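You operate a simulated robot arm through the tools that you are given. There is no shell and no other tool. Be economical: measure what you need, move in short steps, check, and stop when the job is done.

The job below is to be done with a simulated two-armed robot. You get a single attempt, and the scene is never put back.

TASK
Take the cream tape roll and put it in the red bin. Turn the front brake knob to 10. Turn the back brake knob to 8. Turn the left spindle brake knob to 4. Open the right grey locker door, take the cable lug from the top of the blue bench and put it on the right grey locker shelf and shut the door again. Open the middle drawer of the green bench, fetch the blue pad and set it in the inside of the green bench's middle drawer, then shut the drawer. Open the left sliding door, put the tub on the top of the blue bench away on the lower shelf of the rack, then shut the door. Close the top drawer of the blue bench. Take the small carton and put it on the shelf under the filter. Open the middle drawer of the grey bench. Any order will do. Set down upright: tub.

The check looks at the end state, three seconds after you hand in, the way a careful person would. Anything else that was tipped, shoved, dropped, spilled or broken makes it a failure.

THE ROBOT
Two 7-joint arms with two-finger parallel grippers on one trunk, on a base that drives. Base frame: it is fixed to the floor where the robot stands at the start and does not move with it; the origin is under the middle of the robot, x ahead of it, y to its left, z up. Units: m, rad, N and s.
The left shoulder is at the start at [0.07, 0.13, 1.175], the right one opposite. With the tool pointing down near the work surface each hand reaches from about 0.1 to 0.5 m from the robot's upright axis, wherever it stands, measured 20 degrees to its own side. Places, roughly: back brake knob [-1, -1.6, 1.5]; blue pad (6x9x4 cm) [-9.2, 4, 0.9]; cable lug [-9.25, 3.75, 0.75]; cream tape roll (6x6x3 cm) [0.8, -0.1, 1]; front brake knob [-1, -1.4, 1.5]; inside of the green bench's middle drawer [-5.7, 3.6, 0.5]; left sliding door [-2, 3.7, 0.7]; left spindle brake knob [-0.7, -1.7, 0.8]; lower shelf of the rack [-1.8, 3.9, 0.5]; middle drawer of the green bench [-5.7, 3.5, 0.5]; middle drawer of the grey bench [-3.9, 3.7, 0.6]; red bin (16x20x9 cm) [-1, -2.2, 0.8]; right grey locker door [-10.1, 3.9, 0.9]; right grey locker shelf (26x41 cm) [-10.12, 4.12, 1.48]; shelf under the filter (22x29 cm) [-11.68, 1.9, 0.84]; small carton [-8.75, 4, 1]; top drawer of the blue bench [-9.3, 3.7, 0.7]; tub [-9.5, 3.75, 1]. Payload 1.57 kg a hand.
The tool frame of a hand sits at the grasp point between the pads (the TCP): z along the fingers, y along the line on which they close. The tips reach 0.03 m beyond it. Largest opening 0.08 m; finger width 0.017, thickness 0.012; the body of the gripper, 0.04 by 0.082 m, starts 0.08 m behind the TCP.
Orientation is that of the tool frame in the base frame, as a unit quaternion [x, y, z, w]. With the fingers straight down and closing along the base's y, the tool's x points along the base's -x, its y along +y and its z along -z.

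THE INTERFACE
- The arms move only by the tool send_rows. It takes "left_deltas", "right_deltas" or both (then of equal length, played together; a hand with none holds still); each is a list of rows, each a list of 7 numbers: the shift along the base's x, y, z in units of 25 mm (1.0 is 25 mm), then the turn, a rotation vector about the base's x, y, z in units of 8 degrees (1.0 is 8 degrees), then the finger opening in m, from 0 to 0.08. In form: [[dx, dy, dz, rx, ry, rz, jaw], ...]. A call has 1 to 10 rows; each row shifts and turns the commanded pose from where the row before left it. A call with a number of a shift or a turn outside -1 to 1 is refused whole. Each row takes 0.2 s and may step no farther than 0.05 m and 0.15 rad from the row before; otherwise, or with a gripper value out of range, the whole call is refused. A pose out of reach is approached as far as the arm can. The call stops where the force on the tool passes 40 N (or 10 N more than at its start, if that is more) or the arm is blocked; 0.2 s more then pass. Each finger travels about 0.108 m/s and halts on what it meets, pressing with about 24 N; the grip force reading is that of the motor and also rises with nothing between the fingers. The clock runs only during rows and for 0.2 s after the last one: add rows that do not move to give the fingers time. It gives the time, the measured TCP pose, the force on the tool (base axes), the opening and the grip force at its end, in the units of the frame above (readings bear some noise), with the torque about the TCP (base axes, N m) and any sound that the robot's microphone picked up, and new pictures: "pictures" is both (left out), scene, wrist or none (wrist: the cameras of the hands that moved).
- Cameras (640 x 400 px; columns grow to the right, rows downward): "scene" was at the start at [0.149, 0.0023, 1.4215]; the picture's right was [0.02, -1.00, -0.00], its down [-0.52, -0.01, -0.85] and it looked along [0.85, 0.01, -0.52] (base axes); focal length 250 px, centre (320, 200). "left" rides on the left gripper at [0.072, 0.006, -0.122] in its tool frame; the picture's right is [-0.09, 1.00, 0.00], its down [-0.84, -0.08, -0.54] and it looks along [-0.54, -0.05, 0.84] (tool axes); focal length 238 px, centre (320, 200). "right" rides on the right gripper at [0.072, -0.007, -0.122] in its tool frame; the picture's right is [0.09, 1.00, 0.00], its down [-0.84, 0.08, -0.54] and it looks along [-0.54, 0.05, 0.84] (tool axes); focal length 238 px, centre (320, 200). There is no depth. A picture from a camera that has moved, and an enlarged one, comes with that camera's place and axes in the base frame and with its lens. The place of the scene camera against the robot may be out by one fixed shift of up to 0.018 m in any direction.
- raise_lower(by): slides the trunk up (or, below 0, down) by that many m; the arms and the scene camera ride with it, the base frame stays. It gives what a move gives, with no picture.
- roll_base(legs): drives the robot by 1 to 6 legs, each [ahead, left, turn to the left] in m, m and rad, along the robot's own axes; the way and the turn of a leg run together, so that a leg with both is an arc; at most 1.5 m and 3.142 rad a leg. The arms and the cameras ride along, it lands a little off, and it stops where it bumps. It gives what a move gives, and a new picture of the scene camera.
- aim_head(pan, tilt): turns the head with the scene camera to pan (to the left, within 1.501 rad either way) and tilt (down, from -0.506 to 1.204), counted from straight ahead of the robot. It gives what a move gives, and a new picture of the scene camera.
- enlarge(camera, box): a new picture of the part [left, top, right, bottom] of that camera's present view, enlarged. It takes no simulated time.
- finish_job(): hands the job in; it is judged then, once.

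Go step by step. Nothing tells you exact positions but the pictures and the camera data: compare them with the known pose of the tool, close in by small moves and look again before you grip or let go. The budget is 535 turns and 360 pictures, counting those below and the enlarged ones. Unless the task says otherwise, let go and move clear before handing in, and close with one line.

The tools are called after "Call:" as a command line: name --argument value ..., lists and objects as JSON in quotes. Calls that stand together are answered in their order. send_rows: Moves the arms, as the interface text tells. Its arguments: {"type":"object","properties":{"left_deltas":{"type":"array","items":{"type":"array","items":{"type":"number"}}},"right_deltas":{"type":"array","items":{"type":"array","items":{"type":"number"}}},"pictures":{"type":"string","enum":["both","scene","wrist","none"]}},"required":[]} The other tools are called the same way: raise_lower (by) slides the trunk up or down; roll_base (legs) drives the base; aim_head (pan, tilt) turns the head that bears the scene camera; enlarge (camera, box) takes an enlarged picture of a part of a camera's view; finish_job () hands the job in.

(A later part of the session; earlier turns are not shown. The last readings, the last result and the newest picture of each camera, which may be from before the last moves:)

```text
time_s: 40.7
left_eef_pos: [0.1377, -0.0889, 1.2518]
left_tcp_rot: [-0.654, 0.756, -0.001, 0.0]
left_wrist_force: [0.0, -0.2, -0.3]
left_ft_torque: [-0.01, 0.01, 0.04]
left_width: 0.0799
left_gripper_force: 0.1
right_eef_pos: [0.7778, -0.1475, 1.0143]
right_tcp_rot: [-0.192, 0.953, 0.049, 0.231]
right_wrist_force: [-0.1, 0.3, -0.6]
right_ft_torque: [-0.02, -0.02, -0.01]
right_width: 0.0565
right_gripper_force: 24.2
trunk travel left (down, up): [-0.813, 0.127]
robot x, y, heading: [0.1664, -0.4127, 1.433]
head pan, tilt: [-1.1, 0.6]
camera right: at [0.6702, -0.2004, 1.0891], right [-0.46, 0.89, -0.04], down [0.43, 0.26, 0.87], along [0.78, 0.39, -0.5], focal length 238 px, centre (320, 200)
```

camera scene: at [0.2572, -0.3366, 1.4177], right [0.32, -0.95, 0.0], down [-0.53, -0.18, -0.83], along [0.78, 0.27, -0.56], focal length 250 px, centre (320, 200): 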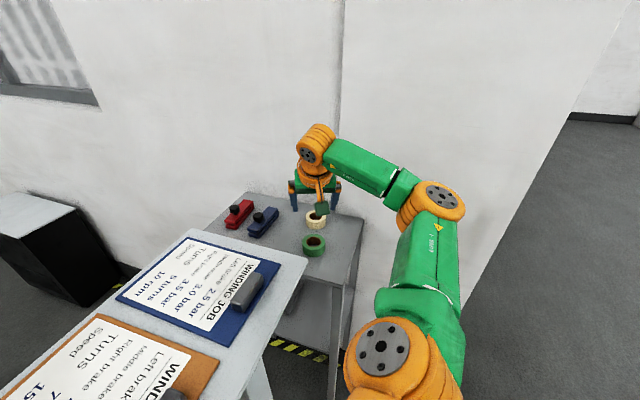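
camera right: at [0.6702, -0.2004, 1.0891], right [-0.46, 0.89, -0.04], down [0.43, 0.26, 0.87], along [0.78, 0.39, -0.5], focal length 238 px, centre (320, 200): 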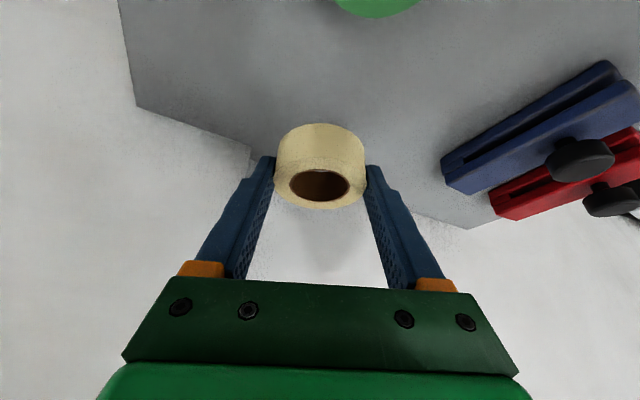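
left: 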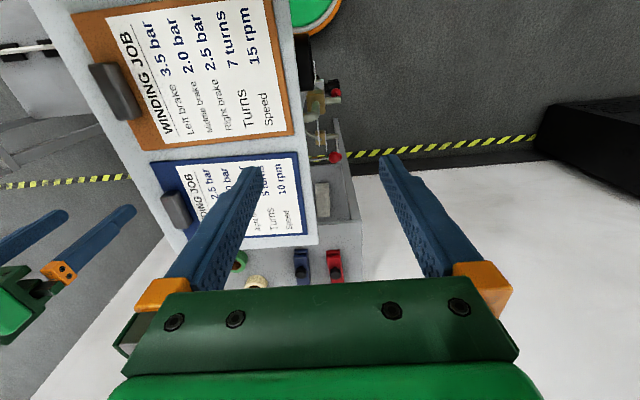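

The roll is gripped. I lift and retract the way I came.

Call:
send_rows --right_deltas '[[-0.5, 0, 1, 0, 0, 0, 0.04], [-0.5, 0, 1, 0, 0, 0, 0.04], [-0.5, 0, 1, 0, 0, 0, 0.04], [-0.8, 0, 1, 0, 0, 0, 0.04], [-1, 0, 1, 0, 0, 0, 0.04], [-1, 0, 1, 0, 0, 0, 0.04], [-1, 0, 1, 0, 0, 0, 0.04], [-1, 0, 1, 0, 0, 0, 0.04], [-1, 0, 0, 0, 0, 0, 0.04], [-1, 0, 0, 0, 0, 0, 0.04]]' --pictures "scene"

```text
time_s: 42.9
left_eef_pos: [0.1367, -0.0875, 1.2523]
left_tcp_rot: [-0.655, 0.756, -0.001, 0.001]
left_wrist_force: [-0.1, 0.6, -0.2]
left_ft_torque: [0.05, -0.04, -0.01]
left_width: 0.08
left_gripper_force: 0.0
right_eef_pos: [0.567, -0.1492, 1.2134]
right_tcp_rot: [-0.194, 0.952, 0.049, 0.231]
right_wrist_force: [0.8, 0.2, 0.2]
right_ft_torque: [0.01, 0.02, 0.0]
right_width: 0.0563
right_gripper_force: 24.0
trunk travel left (down, up): [-0.813, 0.127]
robot x, y, heading: [0.1653, -0.4119, 1.424]
head pan, tilt: [-1.1, 0.6]
camera scene: at [0.2644, -0.3359, 1.4171], right [0.32, -0.95, 0.0], down [-0.53, -0.18, -0.83], along [0.78, 0.27, -0.56], focal length 250 px, centre (320, 200)
```

scene: 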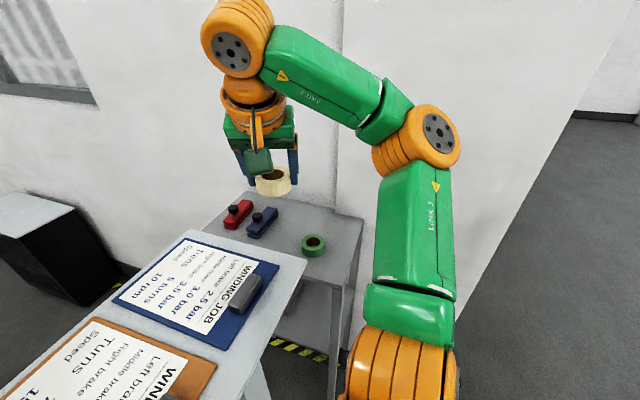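

Call:
send_rows --right_deltas '[[-1, 0, 0, 0, 0, 0.7, 0.04], [-1, 0, 0, 0, 0, 0.7, 0.04], [-1, 0, 0, 0, 0, 0.7, 0.04], [-1, 0, 0, 0, 0, 0.7, 0.04], [-1, 0, 0, 0, 0, 0.7, 0.04], [-1, 0, 0, 0, 0, 0.7, 0.04], [-1, 0, 0, 0, 0, 0.7, 0.04], [-1, 0, 0, 0, 0, 0.7, 0.04]]' --pictures "none"

Call:
roll_base --legs '[[-0.04, 0.28, 0], [-0.07, 0.5, 0]]'

```text
time_s: 44.7
left_eef_pos: [0.1364, -0.0873, 1.2523]
left_tcp_rot: [-0.655, 0.756, -0.001, 0.0]
left_wrist_force: [-0.1, -0.1, -0.3]
left_ft_torque: [-0.01, -0.01, 0.03]
left_width: 0.0801
left_gripper_force: 0.1
right_eef_pos: [0.3664, -0.1469, 1.2146]
right_tcp_rot: [-0.542, 0.806, 0.134, 0.196]
right_wrist_force: [0.4, -0.1, 0.4]
right_ft_torque: [0.01, 0.0, -0.02]
right_width: 0.0564
right_gripper_force: 24.2
trunk travel left (down, up): [-0.813, 0.127]
robot x, y, heading: [0.1659, -0.4129, 1.427]
head pan, tilt: [-1.1, 0.6]
```

```text
time_s: 49.2
left_eef_pos: [-0.6519, -0.0873, 1.2517]
left_tcp_rot: [-0.653, 0.758, 0.0, 0.0]
left_wrist_force: [0.0, 0.7, 0.6]
left_ft_torque: [0.02, 0.02, -0.01]
left_width: 0.0799
left_gripper_force: 0.0
right_eef_pos: [-0.421, -0.1479, 1.2132]
right_tcp_rot: [-0.538, 0.81, 0.134, 0.194]
right_wrist_force: [0.7, -0.1, 0.0]
right_ft_torque: [0.0, 0.01, 0.02]
right_width: 0.0566
right_gripper_force: 23.8
trunk travel left (down, up): [-0.813, 0.127]
robot x, y, heading: [-0.6279, -0.4133, 1.422]
head pan, tilt: [-1.1, 0.6]
camera scene: at [-0.5254, -0.3353, 1.417], right [0.32, -0.95, 0.0], down [-0.54, -0.18, -0.82], along [0.78, 0.26, -0.57], focal length 250 px, centre (320, 200)
```

scene: 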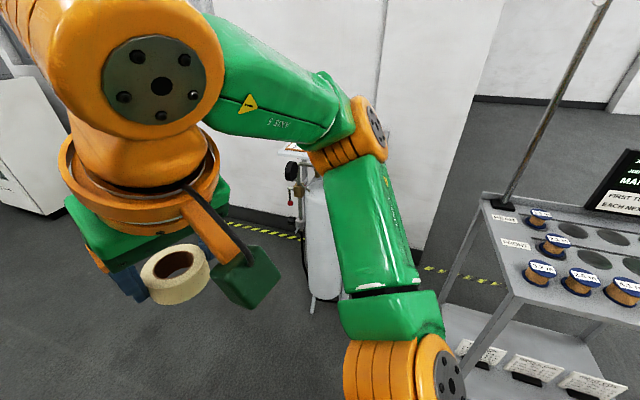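

Holding the tape at (-0.63,-0.41). I'll look around toward the machine before turning.

Call:
aim_head --pan 1.5 --tilt 0.5

Call:
aim_head --pan -1.5 --tilt 0.4

```text
time_s: 51.5
left_eef_pos: [-0.6536, -0.0855, 1.2516]
left_tcp_rot: [-0.652, 0.758, 0.0, 0.001]
left_wrist_force: [0.3, -0.5, -0.7]
left_ft_torque: [0.01, 0.01, 0.03]
left_width: 0.0799
left_gripper_force: 0.1
right_eef_pos: [-0.4225, -0.1471, 1.2149]
right_tcp_rot: [-0.538, 0.809, 0.133, 0.194]
right_wrist_force: [-0.4, 0.1, -1.1]
right_ft_torque: [-0.03, -0.03, -0.03]
right_width: 0.0563
right_gripper_force: 24.1
trunk travel left (down, up): [-0.813, 0.127]
robot x, y, heading: [-0.6249, -0.4106, 1.419]
head pan, tilt: [1.499, 0.499]
camera scene: at [-0.7, -0.3432, 1.4262], right [0.22, 0.98, 0.0], down [0.47, -0.11, -0.88], along [-0.86, 0.19, -0.48], focal length 250 px, centre (320, 200)
```

scene: 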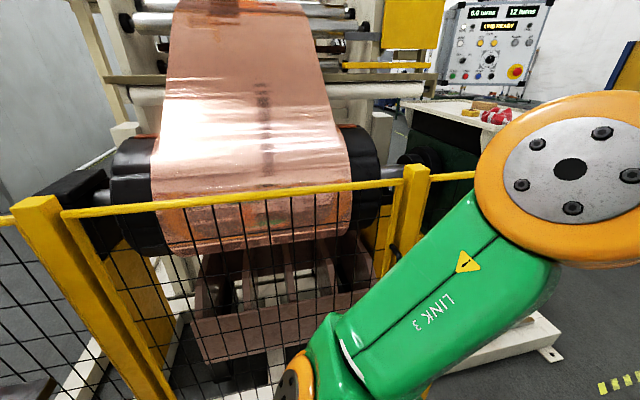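

```text
time_s: 54.1
left_eef_pos: [-0.6529, -0.0873, 1.252]
left_tcp_rot: [-0.653, 0.758, -0.001, 0.0]
left_wrist_force: [-0.5, -1.0, -0.3]
left_ft_torque: [-0.01, 0.02, 0.03]
left_width: 0.0799
left_gripper_force: 0.0
right_eef_pos: [-0.4221, -0.1468, 1.2148]
right_tcp_rot: [-0.539, 0.809, 0.133, 0.195]
right_wrist_force: [-0.2, -0.5, 0.5]
right_ft_torque: [0.01, -0.04, 0.02]
right_width: 0.0564
right_gripper_force: 24.1
trunk travel left (down, up): [-0.813, 0.127]
robot x, y, heading: [-0.6288, -0.414, 1.42]
head pan, tilt: [-1.499, 0.4]
camera scene: at [-0.5189, -0.3704, 1.4353], right [-0.08, -1.0, 0.0], down [-0.39, 0.03, -0.92], along [0.92, -0.07, -0.39], focal length 250 px, centre (320, 200)
```

scene: 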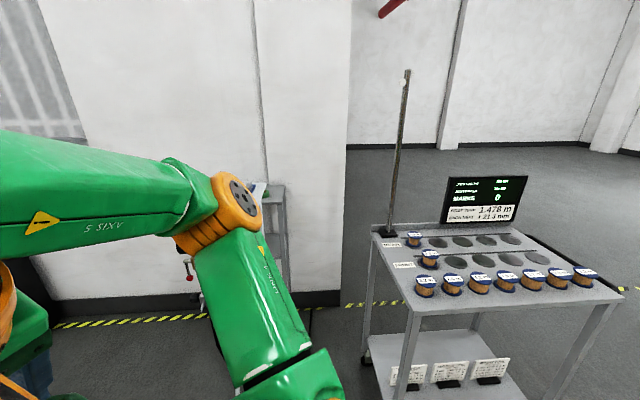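

Clear area around me; I turn around to face the machine side at negative y.

Call:
roll_base --legs '[[0, -0.08, 0], [0, 0, -1.5]]'

Call:
aim_head --pan -1.0 --tilt 0.4

```text
time_s: 58.9
left_eef_pos: [-0.2225, -0.3767, 1.2524]
left_tcp_rot: [0.039, 0.999, -0.001, 0.0]
left_wrist_force: [0.0, -0.6, -1.2]
left_ft_torque: [-0.01, -0.01, -0.02]
left_width: 0.08
left_gripper_force: 0.0
right_eef_pos: [-0.2679, -0.6118, 1.2143]
right_tcp_rot: [0.158, 0.959, -0.035, 0.234]
right_wrist_force: [0.1, -0.8, -0.5]
right_ft_torque: [0.0, 0.01, 0.0]
right_width: 0.0563
right_gripper_force: 23.9
trunk travel left (down, up): [-0.813, 0.127]
robot x, y, heading: [-0.5501, -0.4254, -0.079]
head pan, tilt: [-1.499, 0.4]
camera scene: at [-0.489, -0.5214, 1.4353], right [-1.0, 0.01, 0.0], down [0.0, 0.39, -0.92], along [-0.01, -0.92, -0.39], focal length 250 px, centre (320, 200)
```

scene: 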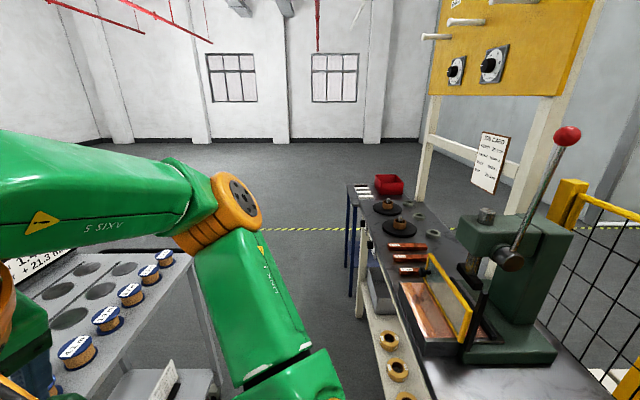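

```text
time_s: 59.8
left_eef_pos: [-0.2219, -0.3771, 1.2517]
left_tcp_rot: [0.04, 0.999, -0.002, 0.001]
left_wrist_force: [-0.3, -0.2, -0.7]
left_ft_torque: [0.03, -0.02, 0.0]
left_width: 0.0802
left_gripper_force: 0.0
right_eef_pos: [-0.2667, -0.612, 1.2141]
right_tcp_rot: [0.158, 0.959, -0.036, 0.234]
right_wrist_force: [-0.1, -0.7, -0.6]
right_ft_torque: [-0.03, -0.02, -0.02]
right_width: 0.0563
right_gripper_force: 23.9
trunk travel left (down, up): [-0.813, 0.127]
robot x, y, heading: [-0.5452, -0.4273, -0.082]
head pan, tilt: [-1.0, 0.4]
camera scene: at [-0.4449, -0.5107, 1.4353], right [-0.88, -0.47, 0.0], down [-0.18, 0.34, -0.92], along [0.43, -0.81, -0.39], focal length 250 px, centre (320, 200)
```

scene: 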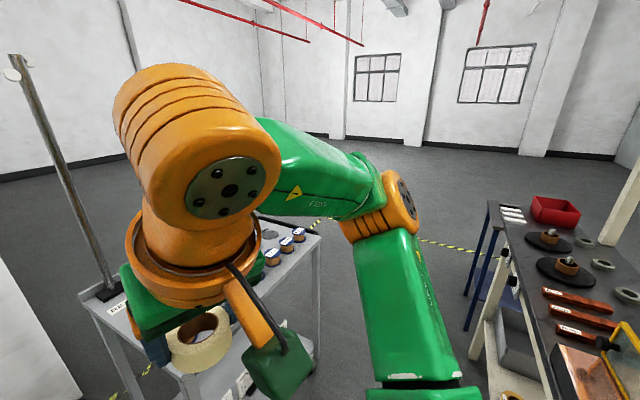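

The red bin is near (-0.98,-2.17), knobs on the yellow panel near x=-1.03. I'll turn to face -x in the corridor and side-step along the table.

Call:
roll_base --legs '[[0.14, 0, 0], [0, 0, -3.06]]'

Call:
aim_head --pan 0.9 --tilt 0.5

```text
time_s: 68.3
left_eef_pos: [-0.7299, -0.5069, 1.2521]
left_tcp_rot: [1.0, -0.007, 0.0, -0.001]
left_wrist_force: [0.4, -0.4, -0.3]
left_ft_torque: [-0.02, -0.01, 0.03]
left_width: 0.0799
left_gripper_force: 0.0
right_eef_pos: [-0.6999, -0.2703, 1.2142]
right_tcp_rot: [0.964, -0.126, -0.234, -0.027]
right_wrist_force: [-0.4, -0.5, 0.1]
right_ft_torque: [0.0, 0.03, 0.04]
right_width: 0.0562
right_gripper_force: 24.1
trunk travel left (down, up): [-0.813, 0.127]
robot x, y, heading: [-0.407, -0.4371, 3.123]
head pan, tilt: [-1.0, 0.4]
camera scene: at [-0.4987, -0.3566, 1.4353], right [0.85, 0.53, 0.0], down [0.21, -0.33, -0.92], along [-0.49, 0.78, -0.39], focal length 250 px, centre (320, 200)
```

scene: 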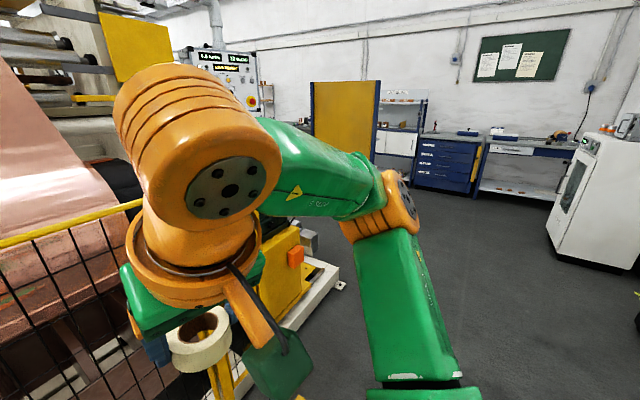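

```text
time_s: 70.2
left_eef_pos: [-0.7295, -0.5063, 1.2529]
left_tcp_rot: [1.0, -0.006, 0.0, 0.0]
left_wrist_force: [-0.1, -0.4, 0.4]
left_ft_torque: [0.03, 0.01, 0.03]
left_width: 0.0801
left_gripper_force: 0.2
right_eef_pos: [-0.6997, -0.2701, 1.2146]
right_tcp_rot: [0.964, -0.126, -0.235, -0.027]
right_wrist_force: [0.3, 0.1, 0.6]
right_ft_torque: [0.0, 0.02, -0.06]
right_width: 0.0564
right_gripper_force: 24.0
trunk travel left (down, up): [-0.813, 0.127]
robot x, y, heading: [-0.407, -0.4399, 3.13]
head pan, tilt: [0.901, 0.499]
camera scene: at [-0.5072, -0.5056, 1.4262], right [-0.78, 0.63, 0.0], down [0.3, 0.37, -0.88], along [-0.55, -0.68, -0.48], focal length 250 px, centre (320, 200)
```

scene: 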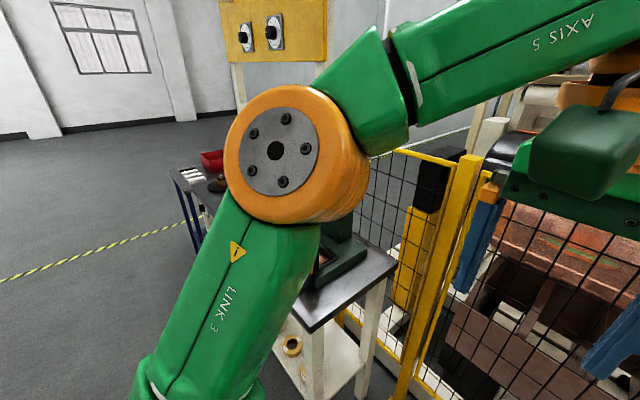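

Path along the table looks free; side-stepping left (toward -y).

Call:
roll_base --legs '[[-0.03, 0.7, 0], [0, 0.7, 0]]'

Call:
aim_head --pan 0.3 --tilt 0.6

```text
time_s: 77.4
left_eef_pos: [-0.7285, -1.875, 1.252]
left_tcp_rot: [1.0, -0.014, -0.001, 0.0]
left_wrist_force: [0.9, 0.3, 1.0]
left_ft_torque: [-0.03, 0.0, -0.01]
left_width: 0.0802
left_gripper_force: 0.0
right_eef_pos: [-0.6947, -1.6396, 1.2141]
right_tcp_rot: [0.963, -0.133, -0.234, -0.029]
right_wrist_force: [-0.2, -0.2, -0.3]
right_ft_torque: [-0.01, 0.01, 0.01]
right_width: 0.0561
right_gripper_force: 23.4
trunk travel left (down, up): [-0.813, 0.127]
robot x, y, heading: [-0.4043, -1.8139, 3.114]
head pan, tilt: [0.901, 0.499]
camera scene: at [-0.5054, -1.8777, 1.4263], right [-0.77, 0.64, 0.0], down [0.31, 0.37, -0.88], along [-0.56, -0.67, -0.48], focal length 250 px, centre (320, 200)
```

scene: 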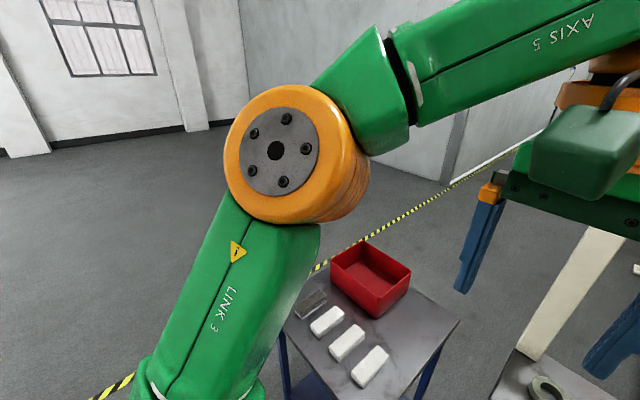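

```text
time_s: 78.4
left_eef_pos: [-0.7275, -1.8761, 1.2523]
left_tcp_rot: [1.0, -0.014, -0.001, 0.0]
left_wrist_force: [-0.2, -0.8, 0.3]
left_ft_torque: [0.0, 0.01, 0.03]
left_width: 0.0799
left_gripper_force: 0.0
right_eef_pos: [-0.6943, -1.6406, 1.2146]
right_tcp_rot: [0.963, -0.133, -0.235, -0.029]
right_wrist_force: [0.0, 0.0, -0.1]
right_ft_torque: [0.02, 0.0, 0.02]
right_width: 0.0559
right_gripper_force: 23.9
trunk travel left (down, up): [-0.813, 0.127]
robot x, y, heading: [-0.4075, -1.8082, 3.112]
head pan, tilt: [0.3, 0.6]
camera scene: at [-0.532, -1.8335, 1.4171], right [-0.27, 0.96, 0.0], down [0.54, 0.15, -0.83], along [-0.79, -0.22, -0.56], focal length 250 px, centre (320, 200)
```

scene: 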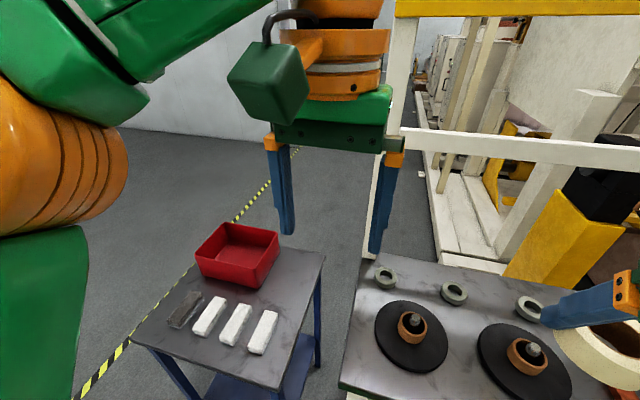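

Red bin rim at about (-0.99,-2.22). I move the base in front of it.

Call:
roll_base --legs '[[0.05, 0.44, 0]]'

Call:
aim_head --pan 0.0 --tilt 0.7

```text
time_s: 81.1
left_eef_pos: [-0.79, -2.3178, 1.2533]
left_tcp_rot: [1.0, -0.014, -0.001, 0.0]
left_wrist_force: [0.3, 0.4, -0.3]
left_ft_torque: [-0.02, -0.03, -0.02]
left_width: 0.0801
left_gripper_force: 0.0
right_eef_pos: [-0.7582, -2.0811, 1.215]
right_tcp_rot: [0.962, -0.135, -0.234, -0.029]
right_wrist_force: [-0.1, 0.5, -0.5]
right_ft_torque: [-0.02, -0.03, -0.01]
right_width: 0.0562
right_gripper_force: 24.4
trunk travel left (down, up): [-0.813, 0.127]
robot x, y, heading: [-0.4695, -2.2539, 3.114]
head pan, tilt: [0.3, 0.6]
camera scene: at [-0.5954, -2.2738, 1.4172], right [-0.27, 0.96, 0.0], down [0.54, 0.15, -0.83], along [-0.8, -0.22, -0.56], focal length 250 px, centre (320, 200)
```

scene: 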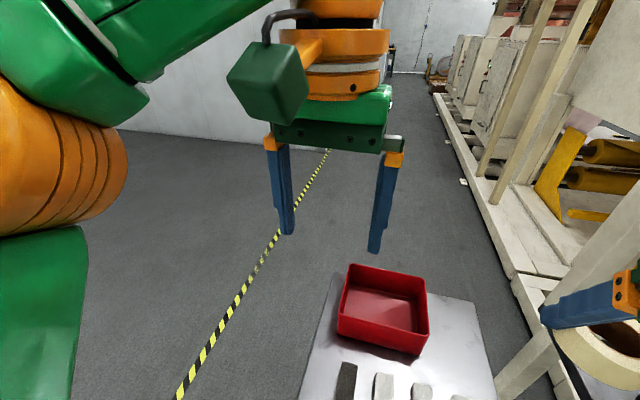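

```text
time_s: 81.9
left_eef_pos: [-0.7922, -2.3203, 1.2531]
left_tcp_rot: [1.0, -0.014, -0.001, -0.001]
left_wrist_force: [-0.2, 1.1, -0.4]
left_ft_torque: [0.0, 0.0, 0.0]
left_width: 0.0798
left_gripper_force: 0.1
right_eef_pos: [-0.7579, -2.0835, 1.2145]
right_tcp_rot: [0.962, -0.134, -0.234, -0.03]
right_wrist_force: [0.0, -0.2, -0.3]
right_ft_torque: [-0.03, -0.03, 0.02]
right_width: 0.0561
right_gripper_force: 24.2
trunk travel left (down, up): [-0.813, 0.127]
robot x, y, heading: [-0.47, -2.2562, 3.111]
head pan, tilt: [0.0, 0.7]
camera scene: at [-0.5955, -2.2501, 1.4085], right [0.03, 1.0, 0.0], down [0.64, -0.02, -0.77], along [-0.76, 0.02, -0.64], focal length 250 px, centre (320, 200)
```

scene: 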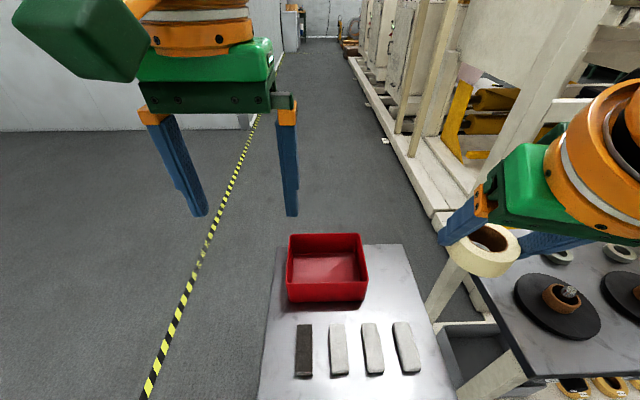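

I move the right hand over the bin, shifting the left hand out of the way.

Call:
send_rows --left_deltas '[[0, -1, 0, 0, 0, 0, 0.08], [0, -1, 0, 0, 0, 0, 0.08], [0, -1, 0, 0, 0, 0, 0.08], [0, -1, 0, 0, 0, 0, 0.08], [0, -1, 0, 0, 0, 0, 0.08], [0, 0, 0, 0, 0, 0, 0.08], [0, 0, 0, 0, 0, 0, 0.08], [0, 0, 0, 0, 0, 0, 0.08], [0, 0, 0, 0, 0, 0, 0.08], [0, 0, 0, 0, 0, 0, 0.08]]' --right_deltas '[[0, 0, 0, 0, 0, 0, 0.04], [0, 0, 0, 0, 0, 0, 0.04], [-1, -0.6, -0.4, 0, 0, 0, 0.04], [-1, -0.6, -0.4, 0, 0, 0, 0.04], [-1, -0.6, -0.4, 0, 0, 0, 0.04], [-1, -0.6, -0.4, 0, 0, 0, 0.04], [-1, -0.6, -0.4, 0, 0, 0, 0.04], [-1, -0.6, -0.8, 0, 0, 0, 0.04], [-1, -0.6, -0.8, 0, 0, 0, 0.04], [-1, -0.6, -0.8, 0, 0, 0, 0.04]]' --pictures "scene"

```text
time_s: 84.1
left_eef_pos: [-0.7933, -2.4454, 1.2524]
left_tcp_rot: [1.0, -0.014, 0.0, -0.001]
left_wrist_force: [-0.2, -0.3, 0.8]
left_ft_torque: [0.03, 0.02, -0.03]
left_width: 0.0801
left_gripper_force: 0.1
right_eef_pos: [-0.962, -2.2027, 1.1024]
right_tcp_rot: [0.963, -0.133, -0.234, -0.03]
right_wrist_force: [0.3, 0.5, -0.6]
right_ft_torque: [0.01, -0.04, -0.01]
right_width: 0.0556
right_gripper_force: 24.0
trunk travel left (down, up): [-0.813, 0.127]
robot x, y, heading: [-0.4715, -2.2522, 3.112]
head pan, tilt: [0.0, 0.7]
camera scene: at [-0.5969, -2.2511, 1.4083], right [0.03, 1.0, 0.0], down [0.64, -0.02, -0.76], along [-0.76, 0.02, -0.65], focal length 250 px, centre (320, 200)
```

scene: 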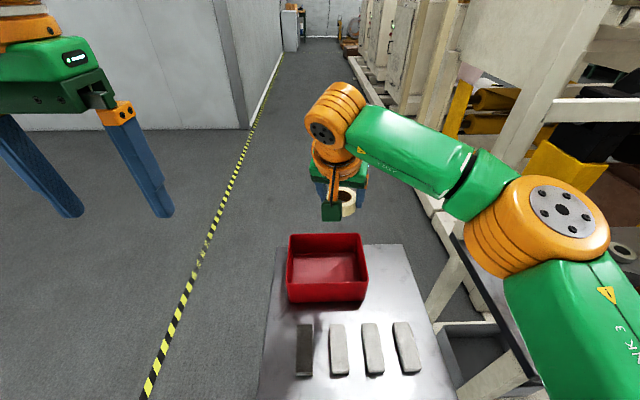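

Call:
send_rows --right_deltas '[[-0.3, -0.2, -1, 0, 0, 0, 0.04], [-0.3, -0.2, -1, 0, 0, 0, 0.04], [-0.3, -0.2, -1, 0, 0, 0, 0.04], [0, 0, -1, 0, 0, 0, 0.04], [0, 0, -1, 0, 0, 0, 0.04], [0, 0, -1, 0, 0, 0, 0.04], [0, 0, -1, 0, 0, 0, 0.04], [0, 0, -1, 0, 0, 0, 0.04]]' --pictures "both"

```text
time_s: 85.9
left_eef_pos: [-0.7924, -2.4446, 1.2528]
left_tcp_rot: [1.0, -0.014, 0.001, -0.001]
left_wrist_force: [-0.5, -0.6, 1.0]
left_ft_torque: [-0.03, 0.02, 0.02]
left_width: 0.0802
left_gripper_force: 0.1
right_eef_pos: [-0.9813, -2.2191, 0.904]
right_tcp_rot: [0.963, -0.133, -0.234, -0.03]
right_wrist_force: [-0.8, 0.8, -0.5]
right_ft_torque: [-0.01, -0.02, 0.01]
right_width: 0.0558
right_gripper_force: 24.0
trunk travel left (down, up): [-0.813, 0.127]
robot x, y, heading: [-0.4695, -2.2552, 3.113]
head pan, tilt: [0.0, 0.7]
camera scene: at [-0.5959, -2.25, 1.4084], right [0.03, 1.0, 0.0], down [0.64, -0.02, -0.76], along [-0.76, 0.02, -0.64], focal length 250 px, centre (320, 200)
camera right: at [-0.8631, -2.2445, 0.9795], right [-0.19, -0.98, -0.04], down [-0.5, 0.06, 0.87], along [-0.85, 0.18, -0.5], focal length 238 px, centre (320, 200)
```

scene: 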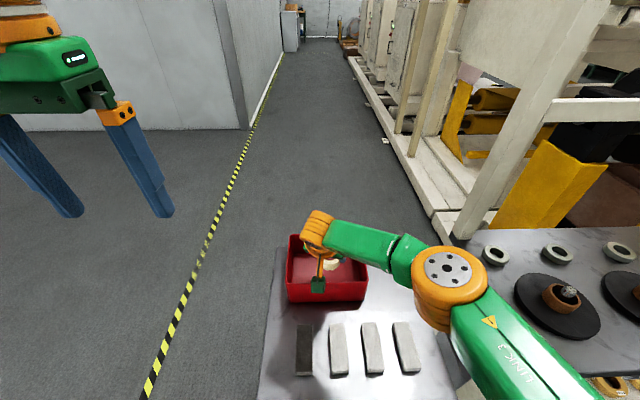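
right: 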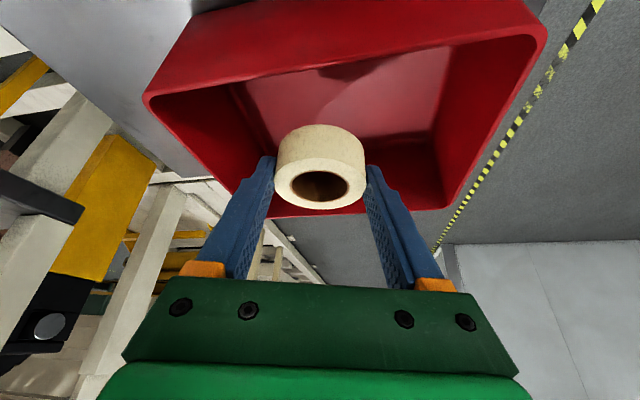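

Over the bin; lowering 6 cm and releasing.

Call:
send_rows --right_deltas '[[-0.3, 0, -0.8, 0, 0, 0, 0.04], [0, 0, -0.8, 0, 0, 0, 0.04], [0, 0, -0.8, 0, 0, 0, 0.04], [0, 0, 0, 0, 0, 0, 0.07], [0, 0, 0, 0, 0, 0, 0.075], [0, 0, 0.6, 0, 0, 0, 0.075], [0, 0, 1, 0, 0, 0, 0.075], [0, 0, 1, 0, 0, 0, 0.075], [0, 0, 1, 0, 0, 0, 0.075]]' --pictures "both"

```text
time_s: 87.9
left_eef_pos: [-0.7923, -2.4446, 1.2532]
left_tcp_rot: [1.0, -0.014, -0.001, -0.001]
left_wrist_force: [-0.6, -0.7, -0.2]
left_ft_torque: [-0.02, 0.0, -0.02]
left_width: 0.0798
left_gripper_force: 0.1
right_eef_pos: [-1.0094, -2.2099, 0.9289]
right_tcp_rot: [0.963, -0.134, -0.234, -0.03]
right_wrist_force: [0.0, -0.4, 0.0]
right_ft_torque: [0.03, -0.01, 0.0]
right_width: 0.0748
right_gripper_force: 0.1
right hand out of reach, approached as far as the arm can: row 3, 6, 7, 8, 9
trunk travel left (down, up): [-0.813, 0.127]
robot x, y, heading: [-0.4703, -2.2542, 3.111]
head pan, tilt: [0.0, 0.7]
camera scene: at [-0.5952, -2.2501, 1.4085], right [0.03, 1.0, 0.0], down [0.64, -0.02, -0.77], along [-0.76, 0.02, -0.64], focal length 250 px, centre (320, 200)
camera right: at [-0.8912, -2.2354, 1.0034], right [-0.19, -0.98, -0.04], down [-0.5, 0.06, 0.86], along [-0.85, 0.18, -0.5], focal length 238 px, centre (320, 200)
```

scene: 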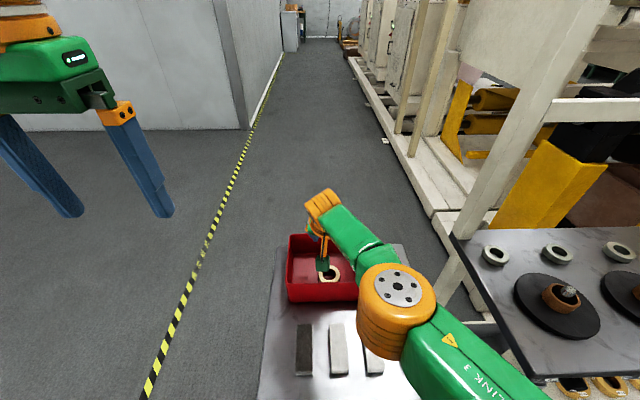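
right: 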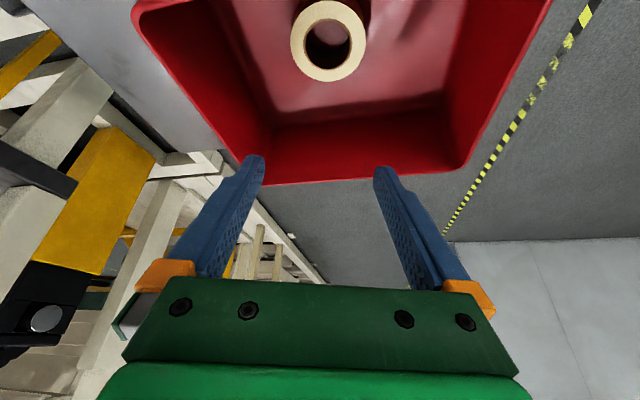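

The tape roll is in the bin. I lift and retract the right hand.

Call:
send_rows --right_deltas '[[0.2, 0, 1, 0, 0, 0, 0.08], [0.4, 0, 1, 0, 0, 0, 0.08], [0.6, 0.2, 1, 0, 0, 0, 0.08], [0.8, 0.2, 1, 0, 0, 0, 0.08], [1, 0.4, 1, 0, 0, 0, 0.08], [1, 0.4, 1, 0, 0, 0, 0.08], [1, 0.4, 1, 0, 0, 0, 0.08], [1, 0.4, 1, 0, 0, 0, 0.08], [1, 0.4, 1, 0, 0, 0, 0.08], [1, 0.4, 1, 0, 0, 0, 0.08]]' --pictures "scene"

Call:
enlarge --camera "scene" --box '[250, 200, 480, 400]'

```text
time_s: 90.1
left_eef_pos: [-0.7933, -2.442, 1.2536]
left_tcp_rot: [1.0, -0.013, 0.0, 0.001]
left_wrist_force: [0.3, 0.7, 0.9]
left_ft_torque: [-0.06, -0.02, 0.01]
left_width: 0.0801
left_gripper_force: 0.1
right_eef_pos: [-0.9575, -2.1913, 1.173]
right_tcp_rot: [0.962, -0.139, -0.231, -0.03]
right_wrist_force: [1.0, -1.1, -0.8]
right_ft_torque: [0.08, 0.07, 0.04]
right_width: 0.0801
right_gripper_force: 0.0
right hand out of reach, approached as far as the arm can: row 1, 2, 3, 4, 5, 6, 7, 8, 9
trunk travel left (down, up): [-0.813, 0.127]
robot x, y, heading: [-0.4704, -2.2551, 3.114]
head pan, tilt: [0.0, 0.7]
camera scene: at [-0.5964, -2.2469, 1.4084], right [0.03, 1.0, 0.0], down [0.64, -0.02, -0.76], along [-0.76, 0.02, -0.64], focal length 250 px, centre (320, 200)
```

scene: 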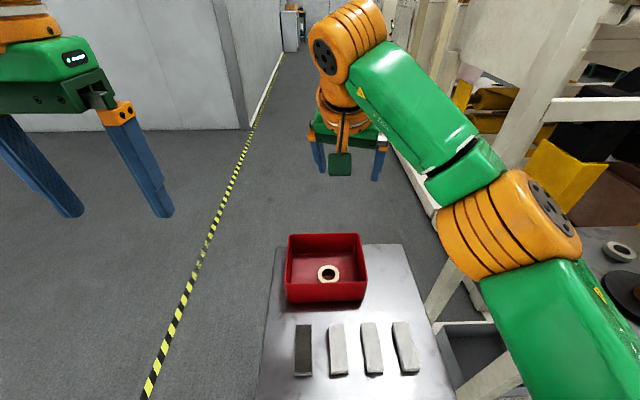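

```text
2.00 times, centred on (365, 300) of scene
camera zoom: at [-0.5964, -2.2469, 1.4084], right [0.03, 1.0, 0.0], down [0.64, -0.02, -0.76], along [-0.76, 0.02, -0.64], focal length 499 px, centre (230, 0)
```

zoom: 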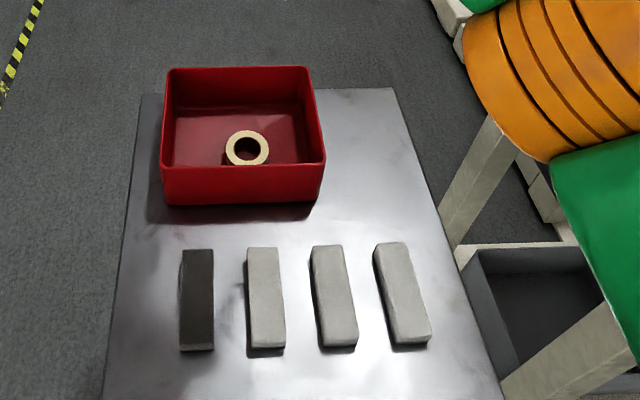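

The tape job is done. Now I retract and go to the brake panel.

Call:
send_rows --right_deltas '[[1, 0.3, 0.2, 0, 0, 0, 0.08], [1, 0.3, 0.2, 0, 0, 0, 0.08], [1, 0.3, 0.2, 0, 0, 0, 0.08], [1, 0.3, 0, 0, 0, 0, 0.08], [1, 0.3, 0, 0, 0, 0, 0.08], [1, 0.3, 0, 0, 0, 0, 0.08], [1, 0.3, 0, 0, 0, 0, 0.08], [1, 0.3, 0, 0, 0, 0, 0.08]]' --pictures "none"

Call:
roll_base --legs '[[-0.05, -0.55, 0.028]]'

Call:
aim_head --pan -0.1 --tilt 0.1

```text
time_s: 91.9
left_eef_pos: [-0.7918, -2.444, 1.2528]
left_tcp_rot: [1.0, -0.014, -0.001, 0.0]
left_wrist_force: [-0.1, 0.2, 0.1]
left_ft_torque: [0.0, -0.02, -0.03]
left_width: 0.0803
left_gripper_force: 0.1
right_eef_pos: [-0.7545, -2.1332, 1.1888]
right_tcp_rot: [0.963, -0.132, -0.235, -0.028]
right_wrist_force: [-0.3, -0.3, 0.4]
right_ft_torque: [-0.01, 0.02, -0.04]
right_width: 0.0801
right_gripper_force: 0.1
trunk travel left (down, up): [-0.813, 0.127]
robot x, y, heading: [-0.4689, -2.2551, 3.117]
head pan, tilt: [0.0, 0.7]
```

```text
time_s: 95.0
left_eef_pos: [-0.7288, -1.9152, 1.2531]
left_tcp_rot: [1.0, -0.002, 0.0, -0.002]
left_wrist_force: [-0.2, 0.5, -0.5]
left_ft_torque: [0.05, 0.02, 0.01]
left_width: 0.08
left_gripper_force: 0.0
right_eef_pos: [-0.6998, -1.6035, 1.1891]
right_tcp_rot: [0.964, -0.122, -0.235, -0.027]
right_wrist_force: [0.5, 0.3, 0.5]
right_ft_torque: [0.01, -0.01, -0.01]
right_width: 0.0799
right_gripper_force: 0.1
trunk travel left (down, up): [-0.813, 0.127]
robot x, y, heading: [-0.4115, -1.7191, 3.132]
head pan, tilt: [0.0, 0.7]
camera scene: at [-0.5362, -1.7167, 1.4085], right [0.0, 1.0, 0.0], down [0.64, 0.0, -0.76], along [-0.76, 0.0, -0.64], focal length 250 px, centre (320, 200)
```

scene: 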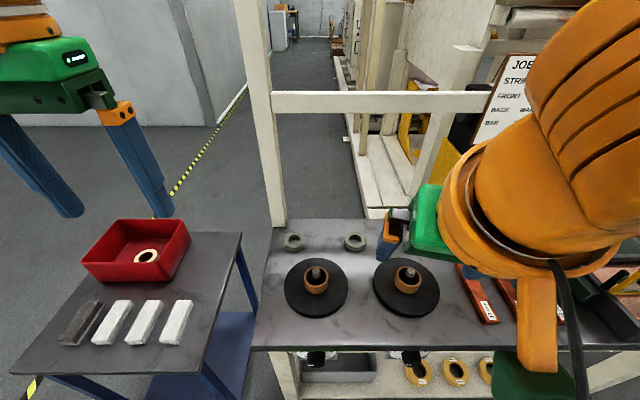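

```text
time_s: 96.0
left_eef_pos: [-0.7283, -1.9137, 1.2527]
left_tcp_rot: [1.0, -0.001, 0.0, -0.001]
left_wrist_force: [0.2, 0.1, -0.1]
left_ft_torque: [-0.02, -0.03, -0.01]
left_width: 0.0796
left_gripper_force: 0.2
right_eef_pos: [-0.6995, -1.6026, 1.1877]
right_tcp_rot: [0.964, -0.121, -0.235, -0.026]
right_wrist_force: [0.1, 0.2, 0.4]
right_ft_torque: [0.01, 0.0, 0.02]
right_width: 0.0798
right_gripper_force: 0.1
trunk travel left (down, up): [-0.813, 0.127]
robot x, y, heading: [-0.4127, -1.7163, 3.136]
head pan, tilt: [-0.099, 0.099]
camera scene: at [-0.5426, -1.7056, 1.4632], right [0.1, 0.99, 0.0], down [0.1, -0.01, -0.99], along [-0.99, 0.1, -0.1], focal length 250 px, centre (320, 200)
```

scene: 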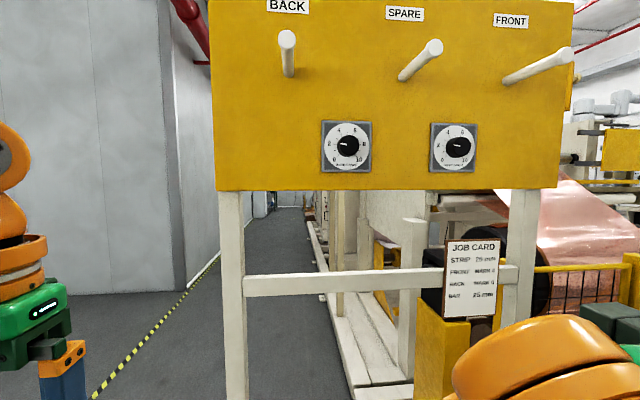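

I see the panel: BACK dial on the left, FRONT on the right. I enlarge the dials.

Call:
enlarge --camera "scene" --box '[310, 110, 490, 190]'

Call:
enlarge --camera "scene" --box '[430, 230, 510, 330]'

```text
3.56 times, centred on (400, 150) of scene
camera zoom: at [-0.5426, -1.7056, 1.4632], right [0.1, 0.99, 0.0], down [0.1, -0.01, -0.99], along [-0.99, 0.1, -0.1], focal length 888 px, centre (36, 378)
```

zoom: 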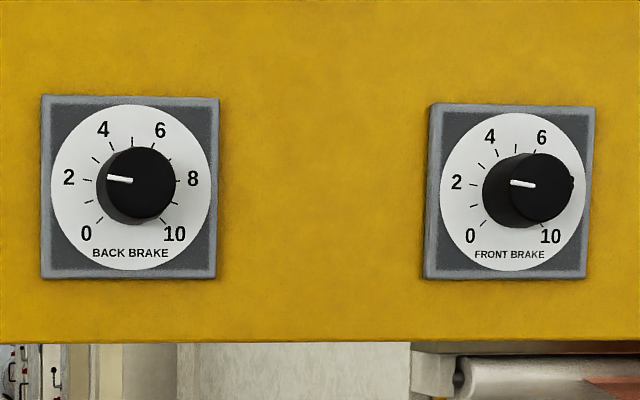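

```text
4.00 times, centred on (470, 280) of scene
camera zoom: at [-0.5426, -1.7056, 1.4632], right [0.1, 0.99, 0.0], down [0.1, -0.01, -0.99], along [-0.99, 0.1, -0.1], focal length 998 px, centre (-280, -120)
```

zoom: 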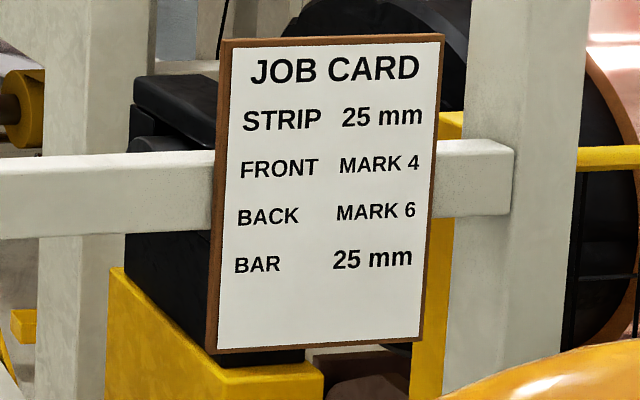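

Both dials stand at 2. I raise the trunk, level the right hand toward the panel and bring it near the back knob (about (-1.02,-1.60,1.52)).

Call:
raise_lower --by 0.12

Call:
send_rows --right_deltas '[[0, 0, 0.8, 0, 0, 0.9, 0.08], [0, 0, 0.8, 0, 0, 0.9, 0.08], [0, 0, 0.8, 0, 0.98, 0, 0.08], [0, 0, 0.8, 0, 0.98, 0, 0.08], [0, 0, 0.8, 0, 0.98, 0, 0.08], [-0.3, 0, 0.8, 0, 0.98, 0, 0.08], [-0.5, 0, 0.8, 0, 0.98, 0, 0.08], [-0.5, 0, 0.8, 0, 0.98, 0, 0.08], [-0.8, 0, 0.8, 0, 0.98, 0, 0.08], [-1, 0, 0.8, 0, 0.98, 0, 0.08]]' --pictures "both"

```text
time_s: 97.5
left_eef_pos: [-0.7282, -1.9136, 1.3742]
left_tcp_rot: [1.0, -0.002, -0.001, 0.0]
left_wrist_force: [-0.7, -0.3, 0.5]
left_ft_torque: [0.02, 0.0, -0.01]
left_width: 0.0801
left_gripper_force: 0.1
right_eef_pos: [-0.7, -1.6036, 1.308]
right_tcp_rot: [0.964, -0.122, -0.235, -0.027]
right_wrist_force: [0.1, 0.2, -0.2]
right_ft_torque: [0.0, 0.01, 0.01]
right_width: 0.0802
right_gripper_force: 0.0
trunk travel left (down, up): [-0.933, 0.007]
robot x, y, heading: [-0.4123, -1.7152, 3.138]
head pan, tilt: [-0.099, 0.099]
```

```text
time_s: 99.7
left_eef_pos: [-0.7292, -1.9133, 1.3721]
left_tcp_rot: [1.0, -0.001, 0.001, 0.0]
left_wrist_force: [-0.3, -0.5, 0.8]
left_ft_torque: [0.01, -0.05, -0.01]
left_width: 0.0801
left_gripper_force: 0.1
right_eef_pos: [-0.7787, -1.603, 1.5105]
right_tcp_rot: [-0.707, -0.002, 0.707, -0.003]
right_wrist_force: [-0.3, -0.1, 0.7]
right_ft_torque: [0.01, 0.0, 0.03]
right_width: 0.0803
right_gripper_force: 0.0
trunk travel left (down, up): [-0.933, 0.007]
robot x, y, heading: [-0.408, -1.7148, 3.137]
head pan, tilt: [-0.099, 0.099]
camera scene: at [-0.5443, -1.7055, 1.5831], right [0.1, 0.99, 0.0], down [0.1, -0.01, -0.99], along [-0.99, 0.1, -0.1], focal length 250 px, centre (320, 200)
camera right: at [-0.6556, -1.5957, 1.4374], right [0.01, -1.0, -0.09], down [0.54, -0.07, 0.84], along [-0.84, -0.05, 0.54], focal length 238 px, centre (320, 200)
```

scene: 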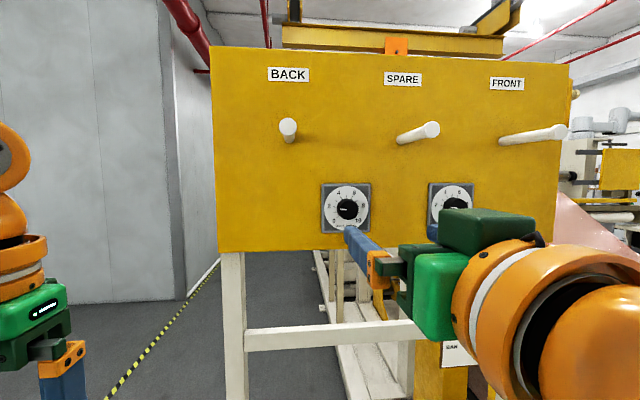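
right: 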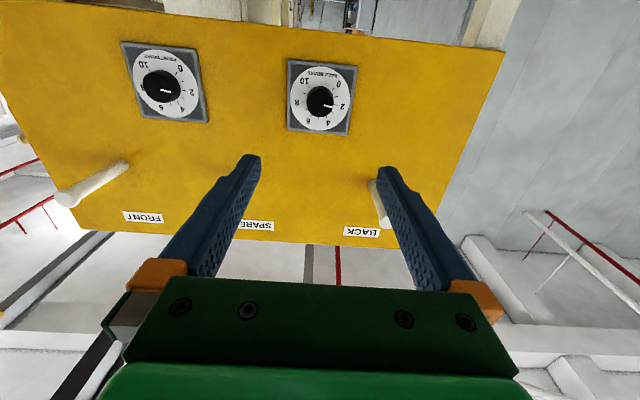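

The back knob is centred in front of the hand. I pre-rotate the hand counter-clockwise about 80° so I can then turn clockwise with one grip.

Call:
send_rows --right_deltas '[[-0.5, 0, 0, 1, 0, 0, 0.08], [-0.5, 0, 0, 1, 0, 0, 0.08], [-0.5, 0, 0, 1, 0, 0, 0.08], [-0.5, 0, 0, 1, 0, 0, 0.08], [-0.5, 0, 0, 1, 0, 0, 0.08], [-0.5, 0, 0, 1, 0, 0, 0.08], [0, 0, 0, 1, 0, 0, 0.08], [0, 0, 0, 1, 0, 0, 0.08], [0, 0, 0, 1, 0, 0, 0.08], [0, 0, 0, 1, 0, 0, 0.08]]' --pictures "both"

```text
time_s: 101.9
left_eef_pos: [-0.726, -1.9156, 1.3733]
left_tcp_rot: [1.0, -0.002, -0.002, -0.001]
left_wrist_force: [-0.1, 0.3, 0.4]
left_ft_torque: [0.03, -0.01, 0.05]
left_width: 0.08
left_gripper_force: 0.0
right_eef_pos: [-0.8503, -1.6034, 1.5108]
right_tcp_rot: [0.542, 0.456, -0.542, -0.453]
right_wrist_force: [-0.3, 0.3, 0.4]
right_ft_torque: [-0.03, 0.0, -0.02]
right_width: 0.0802
right_gripper_force: 0.0
trunk travel left (down, up): [-0.933, 0.007]
robot x, y, heading: [-0.4104, -1.7134, 3.14]
head pan, tilt: [-0.099, 0.099]
camera scene: at [-0.5405, -1.7067, 1.5835], right [0.1, 0.99, 0.0], down [0.1, -0.01, -1.0], along [-0.99, 0.1, -0.1], focal length 250 px, centre (320, 200)
camera right: at [-0.727, -1.5314, 1.5043], right [0.0, -0.08, -1.0], down [0.54, -0.84, 0.07], along [-0.84, -0.54, 0.04], focal length 238 px, centre (320, 200)
```

scene: 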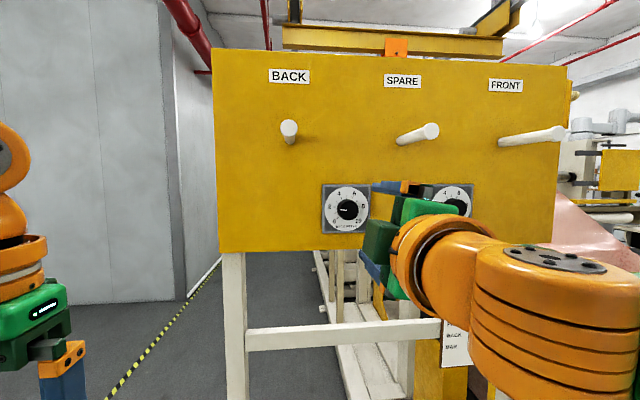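
right: 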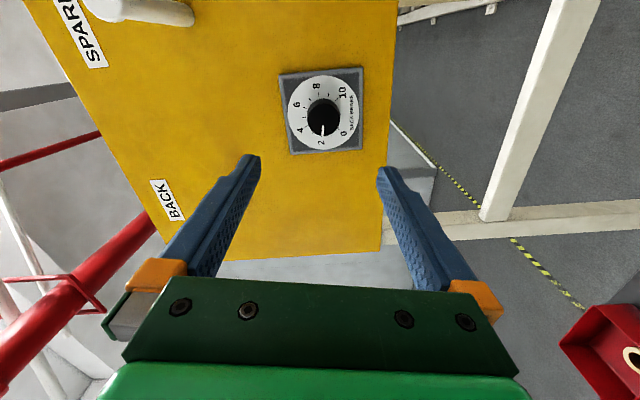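

Knob front at about (-1.024,-1.603,1.505). I advance over it and close gently.

Call:
send_rows --right_deltas '[[-1, 0, -0.2, 0, 0, 0, 0.07], [-1, 0, 0, 0, 0, 0, 0.07], [-1, 0, 0, 0, 0, 0, 0.07], [-1, 0, 0, 0, 0, 0, 0.07], [-1, 0, 0, 0, 0, 0, 0.07], [-0.7, 0, 0, 0, 0, 0, 0.07], [-0.7, 0, 0, 0, 0, 0, 0.07]]' --pictures "wrist"

```text
time_s: 103.5
left_eef_pos: [-0.7286, -1.9132, 1.3721]
left_tcp_rot: [1.0, -0.002, -0.001, -0.001]
left_wrist_force: [0.0, 0.0, 0.2]
left_ft_torque: [0.0, 0.02, 0.01]
left_width: 0.08
left_gripper_force: 0.1
right_eef_pos: [-0.9951, -1.6045, 1.5014]
right_tcp_rot: [-0.541, -0.455, 0.542, 0.454]
right_wrist_force: [0.4, 0.0, 0.3]
right_ft_torque: [0.0, 0.01, 0.0]
right_width: 0.07
right_gripper_force: 0.0
right hand out of reach, approached as far as the arm can: row 7
trunk travel left (down, up): [-0.933, 0.007]
robot x, y, heading: [-0.4086, -1.7172, 3.136]
head pan, tilt: [-0.099, 0.099]
camera right: at [-0.8726, -1.532, 1.4948], right [0.0, -0.08, -1.0], down [0.54, -0.84, 0.07], along [-0.84, -0.54, 0.04], focal length 238 px, centre (320, 200)
```

right: 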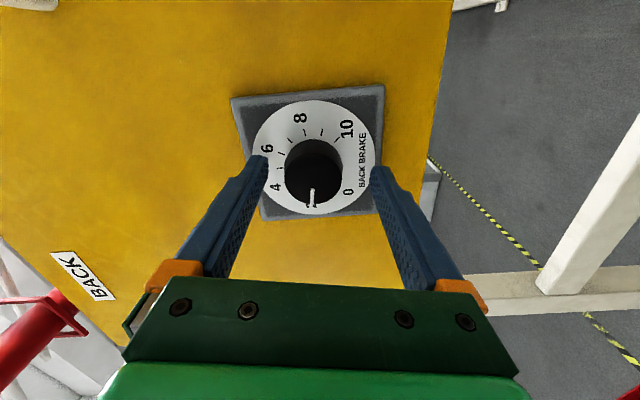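

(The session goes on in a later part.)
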